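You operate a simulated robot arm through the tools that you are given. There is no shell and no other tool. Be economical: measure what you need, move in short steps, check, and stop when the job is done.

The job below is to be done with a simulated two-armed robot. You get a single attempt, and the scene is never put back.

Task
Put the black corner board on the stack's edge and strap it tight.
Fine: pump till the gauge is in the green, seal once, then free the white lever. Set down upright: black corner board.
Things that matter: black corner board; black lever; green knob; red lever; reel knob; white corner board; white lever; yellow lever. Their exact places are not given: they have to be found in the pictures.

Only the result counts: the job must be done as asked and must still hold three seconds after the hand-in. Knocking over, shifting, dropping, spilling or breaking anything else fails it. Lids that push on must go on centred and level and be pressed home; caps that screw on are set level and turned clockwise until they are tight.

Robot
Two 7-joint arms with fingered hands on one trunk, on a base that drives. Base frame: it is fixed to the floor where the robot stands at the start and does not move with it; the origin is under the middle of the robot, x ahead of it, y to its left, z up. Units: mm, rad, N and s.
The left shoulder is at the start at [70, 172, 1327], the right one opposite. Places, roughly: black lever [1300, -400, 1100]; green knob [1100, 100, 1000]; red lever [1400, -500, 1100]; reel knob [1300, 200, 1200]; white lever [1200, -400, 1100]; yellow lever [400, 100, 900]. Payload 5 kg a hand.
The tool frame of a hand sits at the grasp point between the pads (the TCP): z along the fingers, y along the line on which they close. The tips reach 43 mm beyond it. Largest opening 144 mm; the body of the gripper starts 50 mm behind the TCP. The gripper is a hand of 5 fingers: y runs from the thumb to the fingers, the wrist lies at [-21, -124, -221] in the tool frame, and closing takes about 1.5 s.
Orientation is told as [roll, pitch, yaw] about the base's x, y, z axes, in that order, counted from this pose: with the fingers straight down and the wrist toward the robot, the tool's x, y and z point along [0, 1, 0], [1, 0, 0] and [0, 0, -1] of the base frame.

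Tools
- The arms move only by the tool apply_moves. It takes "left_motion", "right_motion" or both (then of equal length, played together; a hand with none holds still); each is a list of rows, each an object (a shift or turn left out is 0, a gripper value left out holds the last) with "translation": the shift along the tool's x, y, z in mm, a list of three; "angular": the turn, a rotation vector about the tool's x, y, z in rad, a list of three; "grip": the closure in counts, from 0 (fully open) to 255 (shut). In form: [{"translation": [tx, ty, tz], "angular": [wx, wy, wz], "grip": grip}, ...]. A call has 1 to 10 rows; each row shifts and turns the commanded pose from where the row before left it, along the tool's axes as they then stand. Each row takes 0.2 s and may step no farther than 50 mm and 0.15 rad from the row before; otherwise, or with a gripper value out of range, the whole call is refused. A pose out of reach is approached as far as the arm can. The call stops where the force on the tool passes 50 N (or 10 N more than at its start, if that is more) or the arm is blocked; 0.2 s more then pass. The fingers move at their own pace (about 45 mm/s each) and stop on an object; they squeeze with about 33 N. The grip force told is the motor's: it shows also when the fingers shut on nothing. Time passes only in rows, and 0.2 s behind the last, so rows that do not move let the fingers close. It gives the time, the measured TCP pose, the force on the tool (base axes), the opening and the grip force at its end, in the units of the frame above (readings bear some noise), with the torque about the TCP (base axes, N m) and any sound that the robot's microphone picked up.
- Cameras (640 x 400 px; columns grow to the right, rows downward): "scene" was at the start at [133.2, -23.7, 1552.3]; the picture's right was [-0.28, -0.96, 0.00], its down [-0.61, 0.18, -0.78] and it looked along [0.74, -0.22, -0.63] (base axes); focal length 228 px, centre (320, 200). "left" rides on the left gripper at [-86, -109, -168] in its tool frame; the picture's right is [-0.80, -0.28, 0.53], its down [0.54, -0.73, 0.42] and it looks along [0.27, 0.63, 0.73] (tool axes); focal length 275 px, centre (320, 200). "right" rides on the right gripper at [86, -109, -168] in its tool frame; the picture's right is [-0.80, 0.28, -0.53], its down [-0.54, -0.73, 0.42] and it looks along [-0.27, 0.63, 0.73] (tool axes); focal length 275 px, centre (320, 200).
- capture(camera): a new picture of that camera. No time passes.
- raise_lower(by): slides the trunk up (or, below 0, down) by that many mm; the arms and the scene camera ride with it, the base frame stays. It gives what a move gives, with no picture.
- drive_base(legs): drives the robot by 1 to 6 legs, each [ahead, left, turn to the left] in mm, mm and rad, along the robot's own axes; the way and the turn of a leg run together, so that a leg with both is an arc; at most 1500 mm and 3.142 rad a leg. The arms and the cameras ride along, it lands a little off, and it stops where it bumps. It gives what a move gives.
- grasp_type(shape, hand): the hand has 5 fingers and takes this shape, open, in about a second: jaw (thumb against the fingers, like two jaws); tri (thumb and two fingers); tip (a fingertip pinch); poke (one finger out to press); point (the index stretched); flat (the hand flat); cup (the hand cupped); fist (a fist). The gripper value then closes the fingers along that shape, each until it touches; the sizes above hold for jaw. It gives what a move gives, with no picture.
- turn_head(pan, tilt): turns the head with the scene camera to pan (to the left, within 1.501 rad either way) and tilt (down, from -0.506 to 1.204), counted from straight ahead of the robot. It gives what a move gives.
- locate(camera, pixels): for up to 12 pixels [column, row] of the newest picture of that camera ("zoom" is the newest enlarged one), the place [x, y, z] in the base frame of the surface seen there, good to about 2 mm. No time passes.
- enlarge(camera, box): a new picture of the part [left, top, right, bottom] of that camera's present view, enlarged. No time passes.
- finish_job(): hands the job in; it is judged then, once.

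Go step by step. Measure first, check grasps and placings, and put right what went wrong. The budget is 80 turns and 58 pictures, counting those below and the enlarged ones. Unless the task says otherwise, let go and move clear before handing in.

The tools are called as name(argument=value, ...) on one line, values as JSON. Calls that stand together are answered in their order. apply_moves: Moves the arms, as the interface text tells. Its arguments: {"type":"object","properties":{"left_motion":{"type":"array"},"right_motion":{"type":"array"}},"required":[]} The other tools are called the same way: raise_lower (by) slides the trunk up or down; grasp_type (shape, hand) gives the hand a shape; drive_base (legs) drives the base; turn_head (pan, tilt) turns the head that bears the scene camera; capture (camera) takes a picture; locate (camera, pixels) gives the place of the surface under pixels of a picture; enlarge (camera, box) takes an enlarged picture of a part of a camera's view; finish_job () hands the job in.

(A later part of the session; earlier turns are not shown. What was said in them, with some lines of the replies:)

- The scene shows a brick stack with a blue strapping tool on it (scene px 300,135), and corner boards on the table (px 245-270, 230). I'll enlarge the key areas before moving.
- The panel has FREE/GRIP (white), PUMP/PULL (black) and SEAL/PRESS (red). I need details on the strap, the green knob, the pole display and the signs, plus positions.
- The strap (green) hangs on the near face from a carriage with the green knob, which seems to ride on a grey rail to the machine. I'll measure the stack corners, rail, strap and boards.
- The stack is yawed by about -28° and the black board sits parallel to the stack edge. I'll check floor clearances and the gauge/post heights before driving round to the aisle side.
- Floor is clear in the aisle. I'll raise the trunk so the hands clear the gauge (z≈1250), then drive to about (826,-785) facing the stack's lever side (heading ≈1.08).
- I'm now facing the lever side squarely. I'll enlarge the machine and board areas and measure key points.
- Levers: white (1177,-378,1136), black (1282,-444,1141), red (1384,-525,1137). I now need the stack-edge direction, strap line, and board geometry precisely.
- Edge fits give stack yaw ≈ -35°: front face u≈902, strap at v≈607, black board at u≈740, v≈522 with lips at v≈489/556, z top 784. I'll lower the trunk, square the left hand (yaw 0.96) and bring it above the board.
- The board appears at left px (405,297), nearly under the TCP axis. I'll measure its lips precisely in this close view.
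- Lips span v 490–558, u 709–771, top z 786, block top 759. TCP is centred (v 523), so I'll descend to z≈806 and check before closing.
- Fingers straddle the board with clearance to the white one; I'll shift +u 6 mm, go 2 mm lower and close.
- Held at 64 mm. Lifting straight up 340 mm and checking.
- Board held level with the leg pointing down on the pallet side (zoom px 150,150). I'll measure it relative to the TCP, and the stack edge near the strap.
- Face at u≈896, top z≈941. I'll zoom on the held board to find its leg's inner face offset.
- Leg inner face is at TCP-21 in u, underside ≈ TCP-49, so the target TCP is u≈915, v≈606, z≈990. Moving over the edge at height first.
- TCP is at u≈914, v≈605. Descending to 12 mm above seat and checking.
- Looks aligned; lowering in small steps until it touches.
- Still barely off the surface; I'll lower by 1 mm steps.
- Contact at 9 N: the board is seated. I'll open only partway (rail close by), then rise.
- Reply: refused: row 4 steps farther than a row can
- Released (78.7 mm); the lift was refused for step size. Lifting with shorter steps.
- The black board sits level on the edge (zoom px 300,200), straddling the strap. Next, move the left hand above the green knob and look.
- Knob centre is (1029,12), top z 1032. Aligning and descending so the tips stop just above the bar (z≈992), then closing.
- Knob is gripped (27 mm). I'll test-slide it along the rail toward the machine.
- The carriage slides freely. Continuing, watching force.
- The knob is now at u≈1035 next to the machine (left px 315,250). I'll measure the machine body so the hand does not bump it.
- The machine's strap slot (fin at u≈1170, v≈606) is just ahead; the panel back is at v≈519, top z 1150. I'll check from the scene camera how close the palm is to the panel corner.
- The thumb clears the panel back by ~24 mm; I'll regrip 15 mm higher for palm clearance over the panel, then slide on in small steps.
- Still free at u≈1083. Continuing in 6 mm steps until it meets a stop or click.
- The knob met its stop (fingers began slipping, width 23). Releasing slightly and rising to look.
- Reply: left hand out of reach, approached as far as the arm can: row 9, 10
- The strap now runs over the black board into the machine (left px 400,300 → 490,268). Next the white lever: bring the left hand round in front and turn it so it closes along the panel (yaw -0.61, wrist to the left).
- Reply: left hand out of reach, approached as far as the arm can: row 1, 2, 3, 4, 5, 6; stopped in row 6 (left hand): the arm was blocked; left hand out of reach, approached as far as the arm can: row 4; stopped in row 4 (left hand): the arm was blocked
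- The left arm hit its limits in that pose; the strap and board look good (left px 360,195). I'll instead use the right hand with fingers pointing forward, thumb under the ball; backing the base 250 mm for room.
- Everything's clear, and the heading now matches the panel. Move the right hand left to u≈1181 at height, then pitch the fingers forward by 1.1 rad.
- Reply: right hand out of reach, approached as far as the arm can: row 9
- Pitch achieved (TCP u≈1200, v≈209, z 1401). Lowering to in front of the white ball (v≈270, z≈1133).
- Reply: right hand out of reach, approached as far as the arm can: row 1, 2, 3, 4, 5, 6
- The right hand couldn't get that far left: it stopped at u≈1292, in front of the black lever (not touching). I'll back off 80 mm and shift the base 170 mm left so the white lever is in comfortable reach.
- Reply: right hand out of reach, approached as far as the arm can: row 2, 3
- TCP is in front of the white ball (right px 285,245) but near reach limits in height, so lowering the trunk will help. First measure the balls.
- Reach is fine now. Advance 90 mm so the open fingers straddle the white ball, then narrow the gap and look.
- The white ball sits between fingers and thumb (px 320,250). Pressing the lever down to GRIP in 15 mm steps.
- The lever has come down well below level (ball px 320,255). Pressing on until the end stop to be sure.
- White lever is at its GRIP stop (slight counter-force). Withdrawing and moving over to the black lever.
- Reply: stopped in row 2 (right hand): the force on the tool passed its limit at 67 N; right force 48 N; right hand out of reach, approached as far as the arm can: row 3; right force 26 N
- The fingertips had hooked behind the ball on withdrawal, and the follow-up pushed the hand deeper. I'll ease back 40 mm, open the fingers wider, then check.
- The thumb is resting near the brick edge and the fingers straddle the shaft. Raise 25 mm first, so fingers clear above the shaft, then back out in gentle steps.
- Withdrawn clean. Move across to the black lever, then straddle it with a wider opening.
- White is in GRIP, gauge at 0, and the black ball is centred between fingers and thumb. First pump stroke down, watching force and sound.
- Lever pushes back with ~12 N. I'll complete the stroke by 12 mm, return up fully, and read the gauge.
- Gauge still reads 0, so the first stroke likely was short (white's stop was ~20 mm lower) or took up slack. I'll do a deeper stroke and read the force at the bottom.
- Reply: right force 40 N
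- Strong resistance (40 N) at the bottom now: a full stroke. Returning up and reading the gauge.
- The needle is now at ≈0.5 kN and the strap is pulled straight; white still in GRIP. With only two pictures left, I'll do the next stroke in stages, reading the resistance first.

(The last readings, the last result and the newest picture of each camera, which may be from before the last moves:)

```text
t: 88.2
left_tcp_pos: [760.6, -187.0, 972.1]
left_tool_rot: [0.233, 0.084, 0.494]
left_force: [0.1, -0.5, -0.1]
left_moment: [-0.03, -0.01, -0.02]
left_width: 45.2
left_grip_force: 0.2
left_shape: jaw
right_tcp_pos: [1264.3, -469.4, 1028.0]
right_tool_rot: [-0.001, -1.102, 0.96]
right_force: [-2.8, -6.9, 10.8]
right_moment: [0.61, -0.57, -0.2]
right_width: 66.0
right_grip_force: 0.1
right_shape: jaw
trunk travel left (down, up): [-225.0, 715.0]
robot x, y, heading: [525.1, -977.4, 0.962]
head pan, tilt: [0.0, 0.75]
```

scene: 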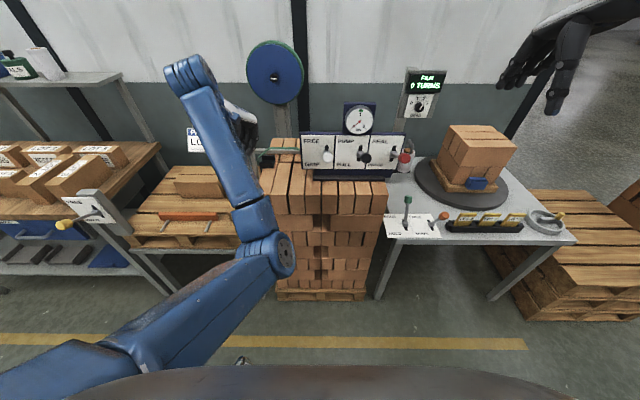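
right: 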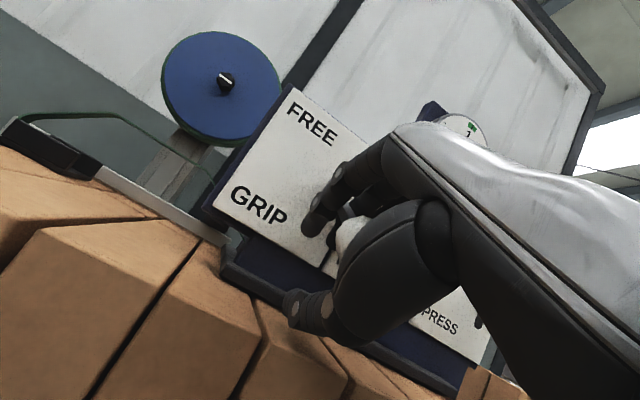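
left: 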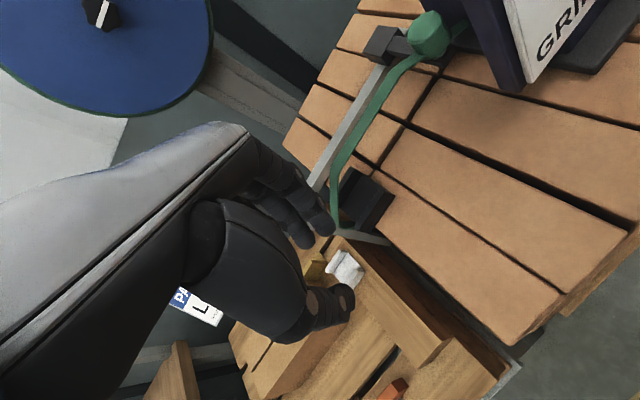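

Resistance is the same as in stroke 1, so force doesn't show tension. I'll read the gauge at this depth before completing the stroke.

enlarge(camera="scene", box=[360, 20, 460, 100])

```text
5.00 times, centred on (410, 60) of scene
```

zoom: 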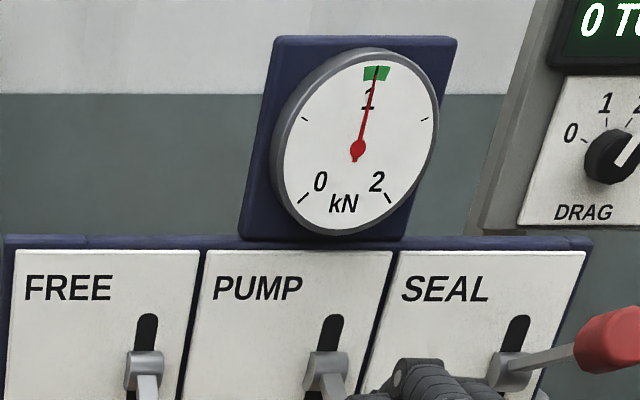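

The needle sits in the middle of the green at 1 kN. I'll stop here, let the lever up, open and withdraw.

apply_moves(right_motion=[{"translation": [0, 14.5, -7.3]}, {"translation": [0, 14.5, -7.3]}, {"translation": [0, 14.5, -7.3]}, {"translation": [0, 14.5, -7.3]}, {"translation": [0, 14.5, -7.3]}, {"translation": [0, 14.5, -7.3]}, {"grip": 100}, {}, {}, {}])

apply_moves(right_motion=[{"translation": [0, -9, -17.8]}, {"translation": [0, -9, -17.8]}, {"translation": [0, -9, -17.8]}, {"translation": [0, -9, -17.8]}, {}])

```text
t: 90.4
left_tcp_pos: [761.2, -185.9, 970.5]
left_tool_rot: [0.23, 0.083, 0.493]
left_force: [-0.1, 0.2, -0.3]
left_moment: [0.0, -0.03, 0.04]
left_width: 45.2
left_grip_force: 0.0
left_shape: jaw
right_tcp_pos: [1266.1, -468.5, 1123.9]
right_tool_rot: [0.0, -1.097, 0.96]
right_force: [0.2, -0.2, 0.9]
right_moment: [-0.02, 0.01, -0.02]
right_width: 87.0
right_grip_force: 0.0
right_shape: jaw
trunk travel left (down, up): [-225.0, 715.0]
robot x, y, heading: [522.6, -977.5, 0.958]
head pan, tilt: [0.0, 0.75]
```

```text
t: 91.6
left_tcp_pos: [761.9, -186.0, 970.7]
left_tool_rot: [0.23, 0.084, 0.494]
left_force: [-0.1, 0.5, 0.3]
left_moment: [-0.02, -0.01, 0.01]
left_width: 45.2
left_grip_force: 0.1
left_shape: jaw
right_tcp_pos: [1220.3, -533.5, 1122.8]
right_tool_rot: [-0.002, -1.097, 0.96]
right_force: [-0.6, -0.3, -0.2]
right_moment: [0.03, 0.0, -0.04]
right_width: 87.1
right_grip_force: 0.0
right_shape: jaw
trunk travel left (down, up): [-225.0, 715.0]
robot x, y, heading: [519.9, -976.5, 0.958]
head pan, tilt: [0.0, 0.75]
```

Clean withdrawal. Shift 128 mm right to the red lever, advance, and narrow the fingers.

apply_moves(right_motion=[{"translation": [-43, 1.5, -0.7]}, {"translation": [-43, 1.5, -0.7]}, {"translation": [-42, 1.5, -0.7]}, {"translation": [0, 12.1, 23.8]}, {"translation": [0, 12.1, 23.8]}, {"translation": [0, 12.1, 23.8]}, {"grip": 145}, {}, {}, {}])

```text
t: 93.8
left_tcp_pos: [762.0, -187.1, 971.0]
left_tool_rot: [0.232, 0.085, 0.495]
left_force: [0.2, -0.4, -0.4]
left_moment: [0.03, 0.01, 0.0]
left_width: 45.4
left_grip_force: 0.0
left_shape: jaw
right_tcp_pos: [1370.6, -542.7, 1130.5]
right_tool_rot: [-0.001, -1.097, 0.959]
right_force: [0.4, 0.3, 0.1]
right_moment: [0.0, 0.02, -0.02]
right_width: 62.6
right_grip_force: 0.0
right_shape: jaw
trunk travel left (down, up): [-225.0, 715.0]
robot x, y, heading: [523.2, -978.0, 0.96]
head pan, tilt: [0.0, 0.75]
```

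Aligned with red (u 1434, v 342). One full press down.

apply_moves(right_motion=[{"translation": [0, -14.5, 4.5]}, {"translation": [0, -14.5, 4.5]}, {"translation": [0, -13.4, 6.8]}, {"translation": [0, -13.4, 6.8]}, {"translation": [0, -12.5, 8.6]}, {"translation": [0, -12.5, 8.6]}, {"translation": [0, -12.5, 8]}, {"translation": [0, -12.5, 8]}, {"translation": [0, -8, 5]}, {}])

```text
t: 96.0
left_tcp_pos: [758.8, -189.5, 974.9]
left_tool_rot: [0.233, 0.078, 0.495]
left_force: [-0.2, -1.1, 0.5]
left_moment: [-0.01, 0.0, 0.05]
left_width: 45.3
left_grip_force: 0.1
left_shape: jaw
right_tcp_pos: [1368.6, -542.2, 1006.6]
right_tool_rot: [-0.002, -1.106, 0.963]
right_force: [-12.4, -19.1, 29.2]
right_moment: [1.86, -1.81, -0.46]
right_width: 72.0
right_grip_force: 0.1
right_shape: jaw
trunk travel left (down, up): [-225.0, 715.0]
robot x, y, heading: [521.0, -978.0, 0.96]
head pan, tilt: [0.0, 0.75]
```

Red was pressed to its stop once. Letting it up, opening, and then withdrawing.

apply_moves(right_motion=[{"translation": [0, 14, -7]}, {"translation": [0, 14, -7]}, {"translation": [0, 14, -7]}, {"translation": [0, 14, -7]}, {"translation": [0, 14, -7]}, {"translation": [0, 14, -7]}, {"translation": [0, 14, -7], "grip": 100}, {"translation": [0, 8, -5]}, {}, {}])

apply_moves(right_motion=[{"translation": [0, -9, -17.8]}, {"translation": [0, -9, -17.8]}, {"translation": [0, -9, -17.8]}, {"translation": [0, -9, -17.8]}, {}])

```text
t: 98.2
left_tcp_pos: [760.7, -187.8, 971.2]
left_tool_rot: [0.231, 0.084, 0.495]
left_force: [0.3, -0.5, 0.1]
left_moment: [-0.01, -0.01, 0.03]
left_width: 45.1
left_grip_force: 0.0
left_shape: jaw
right_tcp_pos: [1373.2, -538.7, 1117.9]
right_tool_rot: [0.0, -1.099, 0.959]
right_force: [-0.1, -0.6, 0.5]
right_moment: [0.0, -0.01, 0.01]
right_width: 87.6
right_grip_force: 0.1
right_shape: jaw
trunk travel left (down, up): [-225.0, 715.0]
robot x, y, heading: [525.2, -980.1, 0.963]
head pan, tilt: [0.0, 0.75]
```

```text
t: 99.4
left_tcp_pos: [760.1, -186.5, 970.0]
left_tool_rot: [0.23, 0.085, 0.493]
left_force: [-0.3, 0.0, 0.3]
left_moment: [0.02, -0.01, 0.02]
left_width: 45.4
left_grip_force: 0.1
left_shape: jaw
right_tcp_pos: [1327.2, -603.5, 1116.9]
right_tool_rot: [-0.001, -1.097, 0.962]
right_force: [0.5, 0.4, -0.2]
right_moment: [0.01, -0.05, 0.01]
right_width: 87.2
right_grip_force: 0.1
right_shape: jaw
trunk travel left (down, up): [-225.0, 715.0]
robot x, y, heading: [522.1, -975.5, 0.958]
head pan, tilt: [0.0, 0.75]
```

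Now to the white lever: shift 253 mm left in front of the levers and lower to z≈1005.

apply_moves(right_motion=[{"translation": [42.2, 0, 0]}, {"translation": [42.2, 0, 0]}, {"translation": [42.2, 0, 0]}, {"translation": [42.2, 0, 0]}, {"translation": [42.2, 0, 0]}, {"translation": [42.2, 0, 0]}, {"translation": [0, -33.3, 17]}, {"translation": [0, -33.3, 17]}, {"translation": [0, -33.3, 17]}, {}])

```text
t: 101.6
left_tcp_pos: [761.6, -186.0, 971.3]
left_tool_rot: [0.231, 0.086, 0.494]
left_force: [-0.2, -0.6, 0.2]
left_moment: [0.05, -0.02, 0.01]
left_width: 45.4
left_grip_force: 0.0
left_shape: jaw
right_tcp_pos: [1120.7, -458.4, 1010.0]
right_tool_rot: [0.002, -1.1, 0.956]
right_force: [-0.1, -0.2, 0.6]
right_moment: [-0.04, 0.0, 0.04]
right_width: 87.4
right_grip_force: 0.1
right_shape: jaw
trunk travel left (down, up): [-225.0, 715.0]
robot x, y, heading: [517.7, -977.1, 0.961]
head pan, tilt: [0.0, 0.75]
```

Aligned. Advance 78 mm and narrow.

apply_moves(right_motion=[{"translation": [0, 11.8, 23.2]}, {"translation": [0, 11.8, 23.2]}, {"translation": [0, 11.8, 23.2]}, {"grip": 145}, {}, {}, {}])

```text
t: 103.2
left_tcp_pos: [759.7, -188.2, 972.3]
left_tool_rot: [0.231, 0.081, 0.494]
left_force: [0.9, -0.1, -0.3]
left_moment: [0.02, -0.02, 0.0]
left_width: 45.3
left_grip_force: 0.1
left_shape: jaw
right_tcp_pos: [1162.6, -395.7, 1010.0]
right_tool_rot: [-0.001, -1.104, 0.96]
right_force: [-0.8, -5.3, 17.9]
right_moment: [0.98, -0.65, -0.07]
right_width: 71.0
right_grip_force: 0.0
right_shape: jaw
trunk travel left (down, up): [-225.0, 715.0]
robot x, y, heading: [522.6, -974.3, 0.955]
head pan, tilt: [0.0, 0.75]
```

Fingers just touch the ball's top, so it's between them. Lifting with the thumb to FREE.

apply_moves(right_motion=[{"translation": [0, 13.4, -6.8]}, {"translation": [0, 13.4, -6.8]}, {"translation": [0, 13.4, -6.8]}, {"translation": [0, 13.4, -6.8]}, {"translation": [0, 13.4, -6.8]}, {"translation": [0, 13.4, -6.8]}, {"translation": [0, 13.4, -6.8]}, {"translation": [0, 13.4, -6.8]}, {"translation": [0, 9, -4.5]}, {}])

```text
t: 105.4
left_tcp_pos: [760.0, -189.0, 973.3]
left_tool_rot: [0.233, 0.08, 0.493]
left_force: [-0.3, 0.8, 0.1]
left_moment: [-0.02, 0.01, -0.04]
left_width: 45.3
left_grip_force: 0.1
left_shape: jaw
right_tcp_pos: [1160.7, -396.9, 1141.2]
right_tool_rot: [-0.001, -1.1, 0.962]
right_force: [-18.1, -25.6, 0.0]
right_moment: [-1.82, 1.4, -0.03]
right_width: 78.3
right_grip_force: 0.1
right_shape: jaw
trunk travel left (down, up): [-225.0, 715.0]
robot x, y, heading: [525.3, -974.1, 0.96]
head pan, tilt: [0.0, 0.75]
```

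The thumb is pressing against the ball with ~31 N, likely the top stop. I'll push 12 mm further up to be sure, then use the last picture.

apply_moves(right_motion=[{"translation": [0, 6.5, 0.5]}, {"translation": [0, 6.5, 0.5]}, {}])

enlarge(camera="scene", box=[260, 20, 460, 150])

```text
t: 106.0
left_tcp_pos: [760.2, -190.1, 973.7]
left_tool_rot: [0.232, 0.08, 0.491]
left_force: [-0.8, 0.5, 0.2]
left_moment: [-0.01, 0.03, 0.0]
left_width: 45.0
left_grip_force: 0.1
left_shape: jaw
right_tcp_pos: [1161.1, -395.1, 1148.7]
right_tool_rot: [0.0, -1.096, 0.968]
right_force: [-25.3, -35.7, 1.3]
right_moment: [-2.52, 1.83, -0.09]
right_width: 80.2
right_grip_force: 0.0
right_shape: jaw
trunk travel left (down, up): [-225.0, 715.0]
robot x, y, heading: [522.3, -979.5, 0.958]
head pan, tilt: [0.0, 0.75]
stopped in row 2 (right hand): the force on the tool passed its limit at 51 N (the readings are from after the stop); the commanded pose is now the measured one
```

```text
3.08 times, centred on (360, 85) of scene
```

zoom: 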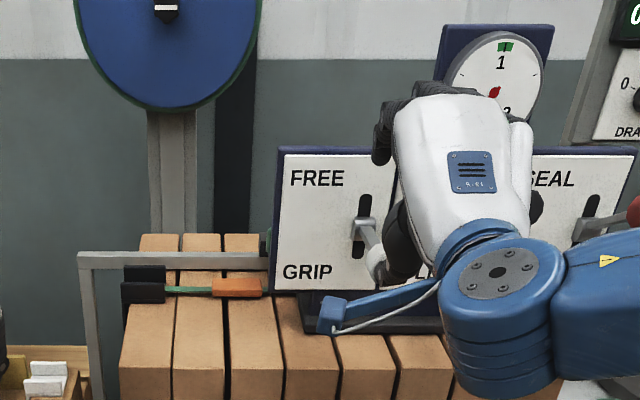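

The strap now bears its orange seal (px 237,287). The white lever is only partway up (ball px 378,265); I'll locate ball and thumb to see how it is jammed.

locate(camera="zoom", pixels=[[376, 262], [372, 275], [382, 272], [365, 225], [370, 240], [395, 225], [400, 260], [405, 240], [400, 275], [381, 150], [415, 250], [388, 265]])

```text
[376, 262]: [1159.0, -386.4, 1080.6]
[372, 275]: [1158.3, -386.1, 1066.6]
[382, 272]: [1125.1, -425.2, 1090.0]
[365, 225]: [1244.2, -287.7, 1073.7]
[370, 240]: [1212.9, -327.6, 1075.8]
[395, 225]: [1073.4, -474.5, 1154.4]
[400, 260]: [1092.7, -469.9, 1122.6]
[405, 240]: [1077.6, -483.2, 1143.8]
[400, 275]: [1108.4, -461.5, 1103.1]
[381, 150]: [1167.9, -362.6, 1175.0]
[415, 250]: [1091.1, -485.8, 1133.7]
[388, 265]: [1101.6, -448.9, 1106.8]
```

Lever is about level (ball centre v≈354, z≈1076) and the thumb tip is pushing on the ball's front rather than under it. Back off, drop 60 mm, go ~45 mm deeper, then lift.

apply_moves(right_motion=[{"translation": [0, -6.8, -13.4]}, {"translation": [0, -26.7, 13.6]}, {"translation": [0, -26.7, 13.6]}, {"translation": [0, 9.4, 18.4]}, {"translation": [0, 9.4, 18.4]}, {"translation": [0, 9.4, 18.4]}, {}])

```text
t: 107.0
left_tcp_pos: [761.7, -190.2, 972.4]
left_tool_rot: [0.233, 0.082, 0.493]
left_force: [0.7, 1.0, -1.5]
left_moment: [-0.04, 0.09, -0.03]
left_width: 45.3
left_grip_force: 0.0
left_shape: jaw
right_tcp_pos: [1167.0, -384.1, 1085.6]
right_tool_rot: [0.0, -1.089, 0.973]
right_force: [-23.9, -36.6, -0.4]
right_moment: [-2.55, 1.71, -0.19]
right_width: 81.8
right_grip_force: 0.2
right_shape: jaw
trunk travel left (down, up): [-225.0, 715.0]
robot x, y, heading: [521.8, -977.1, 0.953]
head pan, tilt: [0.0, 0.75]
stopped in row 5 (right hand): the force on the tool passed its limit at 62 N (the readings are from after the stop); the commanded pose is now the measured one
```

The lever apparently dropped back to GRIP and the thumb again met the ball's front. Back off, go lower (z≈1048) so the thumb passes under it, and advance to v≈385.

apply_moves(right_motion=[{"translation": [0, -15.9, -31.2]}, {"translation": [0, -33, 16.8]}, {"translation": [0, 5, 9.7]}, {"translation": [0, 9.8, 19.3]}, {"translation": [0, 9.8, 19.3]}, {"translation": [0, 5, 9.7]}, {}])

```text
t: 108.7
left_tcp_pos: [762.1, -186.9, 969.7]
left_tool_rot: [0.23, 0.083, 0.492]
left_force: [0.5, -1.1, -0.1]
left_moment: [-0.01, -0.01, 0.02]
left_width: 45.4
left_grip_force: 0.1
left_shape: jaw
right_tcp_pos: [1185.5, -354.1, 1048.7]
right_tool_rot: [0.001, -1.091, 0.968]
right_force: [-12.3, -15.1, -8.8]
right_moment: [-0.54, 0.55, -0.05]
right_width: 74.0
right_grip_force: 0.1
right_shape: jaw
trunk travel left (down, up): [-225.0, 715.0]
robot x, y, heading: [522.0, -978.1, 0.956]
head pan, tilt: [0.0, 0.75]
```

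The thumb is now loaded downward, i.e. under the ball. Lifting along the arc.

apply_moves(right_motion=[{"translation": [0, 9.3, -8.1]}, {"translation": [0, 9.3, -8.1]}, {"translation": [0, 9.3, -8.1]}, {"translation": [0, 9.3, -8.1]}, {"translation": [0, 10.7, -5.4]}, {"translation": [0, 12, -2.8]}, {"translation": [0, 12, -2.8]}, {"translation": [0, 12, -2.8]}, {"translation": [0, 12, -2.8]}, {}])

```text
t: 110.8
left_tcp_pos: [762.8, -186.8, 968.9]
left_tool_rot: [0.23, 0.086, 0.491]
left_force: [-0.5, 0.1, 0.7]
left_moment: [-0.02, -0.02, -0.01]
left_width: 45.6
left_grip_force: 0.0
left_shape: jaw
right_tcp_pos: [1186.6, -353.0, 1155.1]
right_tool_rot: [-0.001, -1.089, 0.971]
right_force: [-0.1, -0.8, -12.5]
right_moment: [0.17, -0.05, -0.03]
right_width: 70.3
right_grip_force: 0.0
right_shape: jaw
trunk travel left (down, up): [-225.0, 715.0]
robot x, y, heading: [522.0, -972.8, 0.957]
head pan, tilt: [0.0, 0.75]
```

Good: purely downward load, the lever has followed. Continue up to the stop.

apply_moves(right_motion=[{"translation": [0, 7.6, -2]}, {"translation": [0, 7.6, -2]}, {"translation": [0, 5, -2]}, {}])

```text
t: 111.6
left_tcp_pos: [762.9, -186.6, 969.1]
left_tool_rot: [0.23, 0.085, 0.493]
left_force: [-0.5, -0.1, 0.4]
left_moment: [0.05, -0.07, 0.01]
left_width: 45.3
left_grip_force: 0.0
left_shape: jaw
right_tcp_pos: [1188.0, -350.6, 1161.0]
right_tool_rot: [-0.009, -1.069, 0.978]
right_force: [-2.1, -1.1, -29.3]
right_moment: [0.87, -0.5, -0.02]
right_width: 76.7
right_grip_force: 0.1
right_shape: jaw
trunk travel left (down, up): [-225.0, 715.0]
robot x, y, heading: [520.2, -979.3, 0.96]
head pan, tilt: [0.0, 0.75]
stopped in row 3 (right hand): the force on the tool passed its limit at 53 N (the readings are from after the stop); the commanded pose is now the measured one
```

Hard stop reached at the top: lever is at FREE. Open so thumb and fingers both clear, then back straight out.

apply_moves(right_motion=[{"grip": 95}, {}, {}, {}])

apply_moves(right_motion=[{"translation": [0, -6.8, -13.4]}, {"translation": [0, -6.8, -13.4]}, {"translation": [0, -6.8, -13.4]}, {"translation": [0, -9, -17.8]}, {"translation": [0, -9, -17.8]}, {"translation": [0, -13.6, -26.7]}, {"translation": [0, -13.6, -26.7]}, {}])

```text
t: 112.6
left_tcp_pos: [764.0, -186.1, 968.3]
left_tool_rot: [0.23, 0.085, 0.493]
left_force: [-0.1, 1.0, -0.2]
left_moment: [-0.02, -0.01, 0.01]
left_width: 45.3
left_grip_force: 0.0
left_shape: jaw
right_tcp_pos: [1190.1, -351.5, 1165.7]
right_tool_rot: [-0.003, -1.077, 0.973]
right_force: [-2.2, -2.0, -28.4]
right_moment: [0.83, -0.5, -0.03]
right_width: 96.9
right_grip_force: 0.1
right_shape: jaw
trunk travel left (down, up): [-225.0, 715.0]
robot x, y, heading: [521.1, -979.4, 0.958]
head pan, tilt: [0.0, 0.75]
```

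```text
t: 114.4
left_tcp_pos: [762.1, -186.2, 969.9]
left_tool_rot: [0.231, 0.085, 0.493]
left_force: [0.7, -0.3, -0.4]
left_moment: [-0.02, 0.01, -0.02]
left_width: 45.3
left_grip_force: 0.1
left_shape: jaw
right_tcp_pos: [1108.6, -472.3, 1170.6]
right_tool_rot: [-0.004, -1.082, 0.976]
right_force: [0.7, 0.1, 0.0]
right_moment: [0.02, 0.01, -0.01]
right_width: 90.2
right_grip_force: 0.0
right_shape: jaw
trunk travel left (down, up): [-225.0, 715.0]
robot x, y, heading: [524.5, -978.9, 0.954]
head pan, tilt: [0.0, 0.75]
```

The hand is clear with no drag. With no pictures left, I'll probe from below to confirm that the lever stayed up: re-enter at the raised ball's height and feel for contact under it.

apply_moves(right_motion=[{"translation": [0, -35.6, 18.2]}, {"translation": [0, 12.7, 25]}, {"translation": [0, 12.7, 25]}, {"translation": [0, 12.7, 25]}, {"translation": [0, 12.7, 25]}, {"translation": [0, 9, 17.7]}, {}])

```text
t: 116.0
left_tcp_pos: [761.4, -188.6, 971.5]
left_tool_rot: [0.23, 0.084, 0.493]
left_force: [0.2, 0.1, 0.3]
left_moment: [0.01, -0.03, 0.0]
left_width: 45.2
left_grip_force: 0.1
left_shape: jaw
right_tcp_pos: [1177.7, -364.0, 1127.8]
right_tool_rot: [-0.002, -1.079, 0.974]
right_force: [-1.4, -0.2, 0.9]
right_moment: [0.03, 0.0, -0.01]
right_width: 90.3
right_grip_force: 0.0
right_shape: jaw
trunk travel left (down, up): [-225.0, 715.0]
robot x, y, heading: [522.4, -979.2, 0.958]
head pan, tilt: [0.0, 0.75]
```

apply_moves(right_motion=[{"translation": [0, 9.8, -5]}, {"translation": [0, 9.8, -5]}, {"translation": [0, 9.8, -5]}, {"translation": [0, 4.5, -2.3]}, {}])

```text
t: 117.2
left_tcp_pos: [762.1, -187.2, 970.0]
left_tool_rot: [0.23, 0.084, 0.493]
left_force: [0.6, 0.9, 0.4]
left_moment: [-0.01, 0.05, 0.01]
left_width: 45.2
left_grip_force: 0.0
left_shape: jaw
right_tcp_pos: [1179.9, -360.7, 1164.6]
right_tool_rot: [-0.003, -1.079, 0.976]
right_force: [0.6, 0.5, -4.7]
right_moment: [0.07, -0.03, 0.05]
right_width: 93.1
right_grip_force: 0.1
right_shape: jaw
trunk travel left (down, up): [-225.0, 715.0]
robot x, y, heading: [521.9, -976.1, 0.955]
head pan, tilt: [0.0, 0.75]
```

Contact from below at z≈1163, the same height as the top stop, confirms the lever stays in FREE. Lower slightly and withdraw clear.

apply_moves(right_motion=[{"translation": [0, -5.3, 2.7]}, {"translation": [0, -9, -17.8]}, {"translation": [0, -9, -17.8]}, {"translation": [0, -13.6, -26.7]}, {"translation": [0, -13.6, -26.7]}, {"translation": [0, -18, -35]}, {"translation": [0, -18, -35]}, {}])

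drive_base(legs=[[-150, 0, 0]])

```text
t: 119.0
left_tcp_pos: [761.7, -186.6, 970.5]
left_tool_rot: [0.232, 0.086, 0.492]
left_force: [0.1, 0.3, -0.2]
left_moment: [-0.01, 0.02, -0.04]
left_width: 45.4
left_grip_force: 0.0
left_shape: jaw
right_tcp_pos: [1081.2, -510.5, 1162.6]
right_tool_rot: [-0.005, -1.081, 0.975]
right_force: [0.5, 0.6, -0.6]
right_moment: [-0.01, 0.0, 0.02]
right_width: 90.6
right_grip_force: 0.1
right_shape: jaw
trunk travel left (down, up): [-225.0, 715.0]
robot x, y, heading: [521.6, -977.2, 0.954]
head pan, tilt: [0.0, 0.75]
```

```text
t: 120.4
left_tcp_pos: [673.7, -311.2, 970.6]
left_tool_rot: [0.23, 0.083, 0.494]
left_force: [-0.1, -0.2, 0.3]
left_moment: [0.03, -0.06, -0.04]
left_width: 45.1
left_grip_force: 0.0
left_shape: jaw
right_tcp_pos: [991.0, -634.1, 1162.4]
right_tool_rot: [-0.006, -1.082, 0.977]
right_force: [0.1, -0.5, 0.3]
right_moment: [-0.01, -0.06, 0.0]
right_width: 90.3
right_grip_force: 0.0
right_shape: jaw
trunk travel left (down, up): [-225.0, 715.0]
robot x, y, heading: [435.1, -1102.0, 0.965]
head pan, tilt: [0.0, 0.75]
```

Both hands are clear, the strap was tensioned to the green and sealed, and the white lever stays at FREE. Handing in.

finish_job()

```text
The job is handed in.
```

The job is handed in. The black corner board is upright on the stack's edge with the strap over it, pumped to the middle of the green (1 kN) and sealed with one press of the red lever. The white lever is back at FREE.

I had no pictures left at the end. I confirmed the lever by touch: it held at its top stop when I felt under it. While moving off the white lever earlier, the fingers caught on it and pulled with about 67 N. Later pictures showed nothing visibly out of place.
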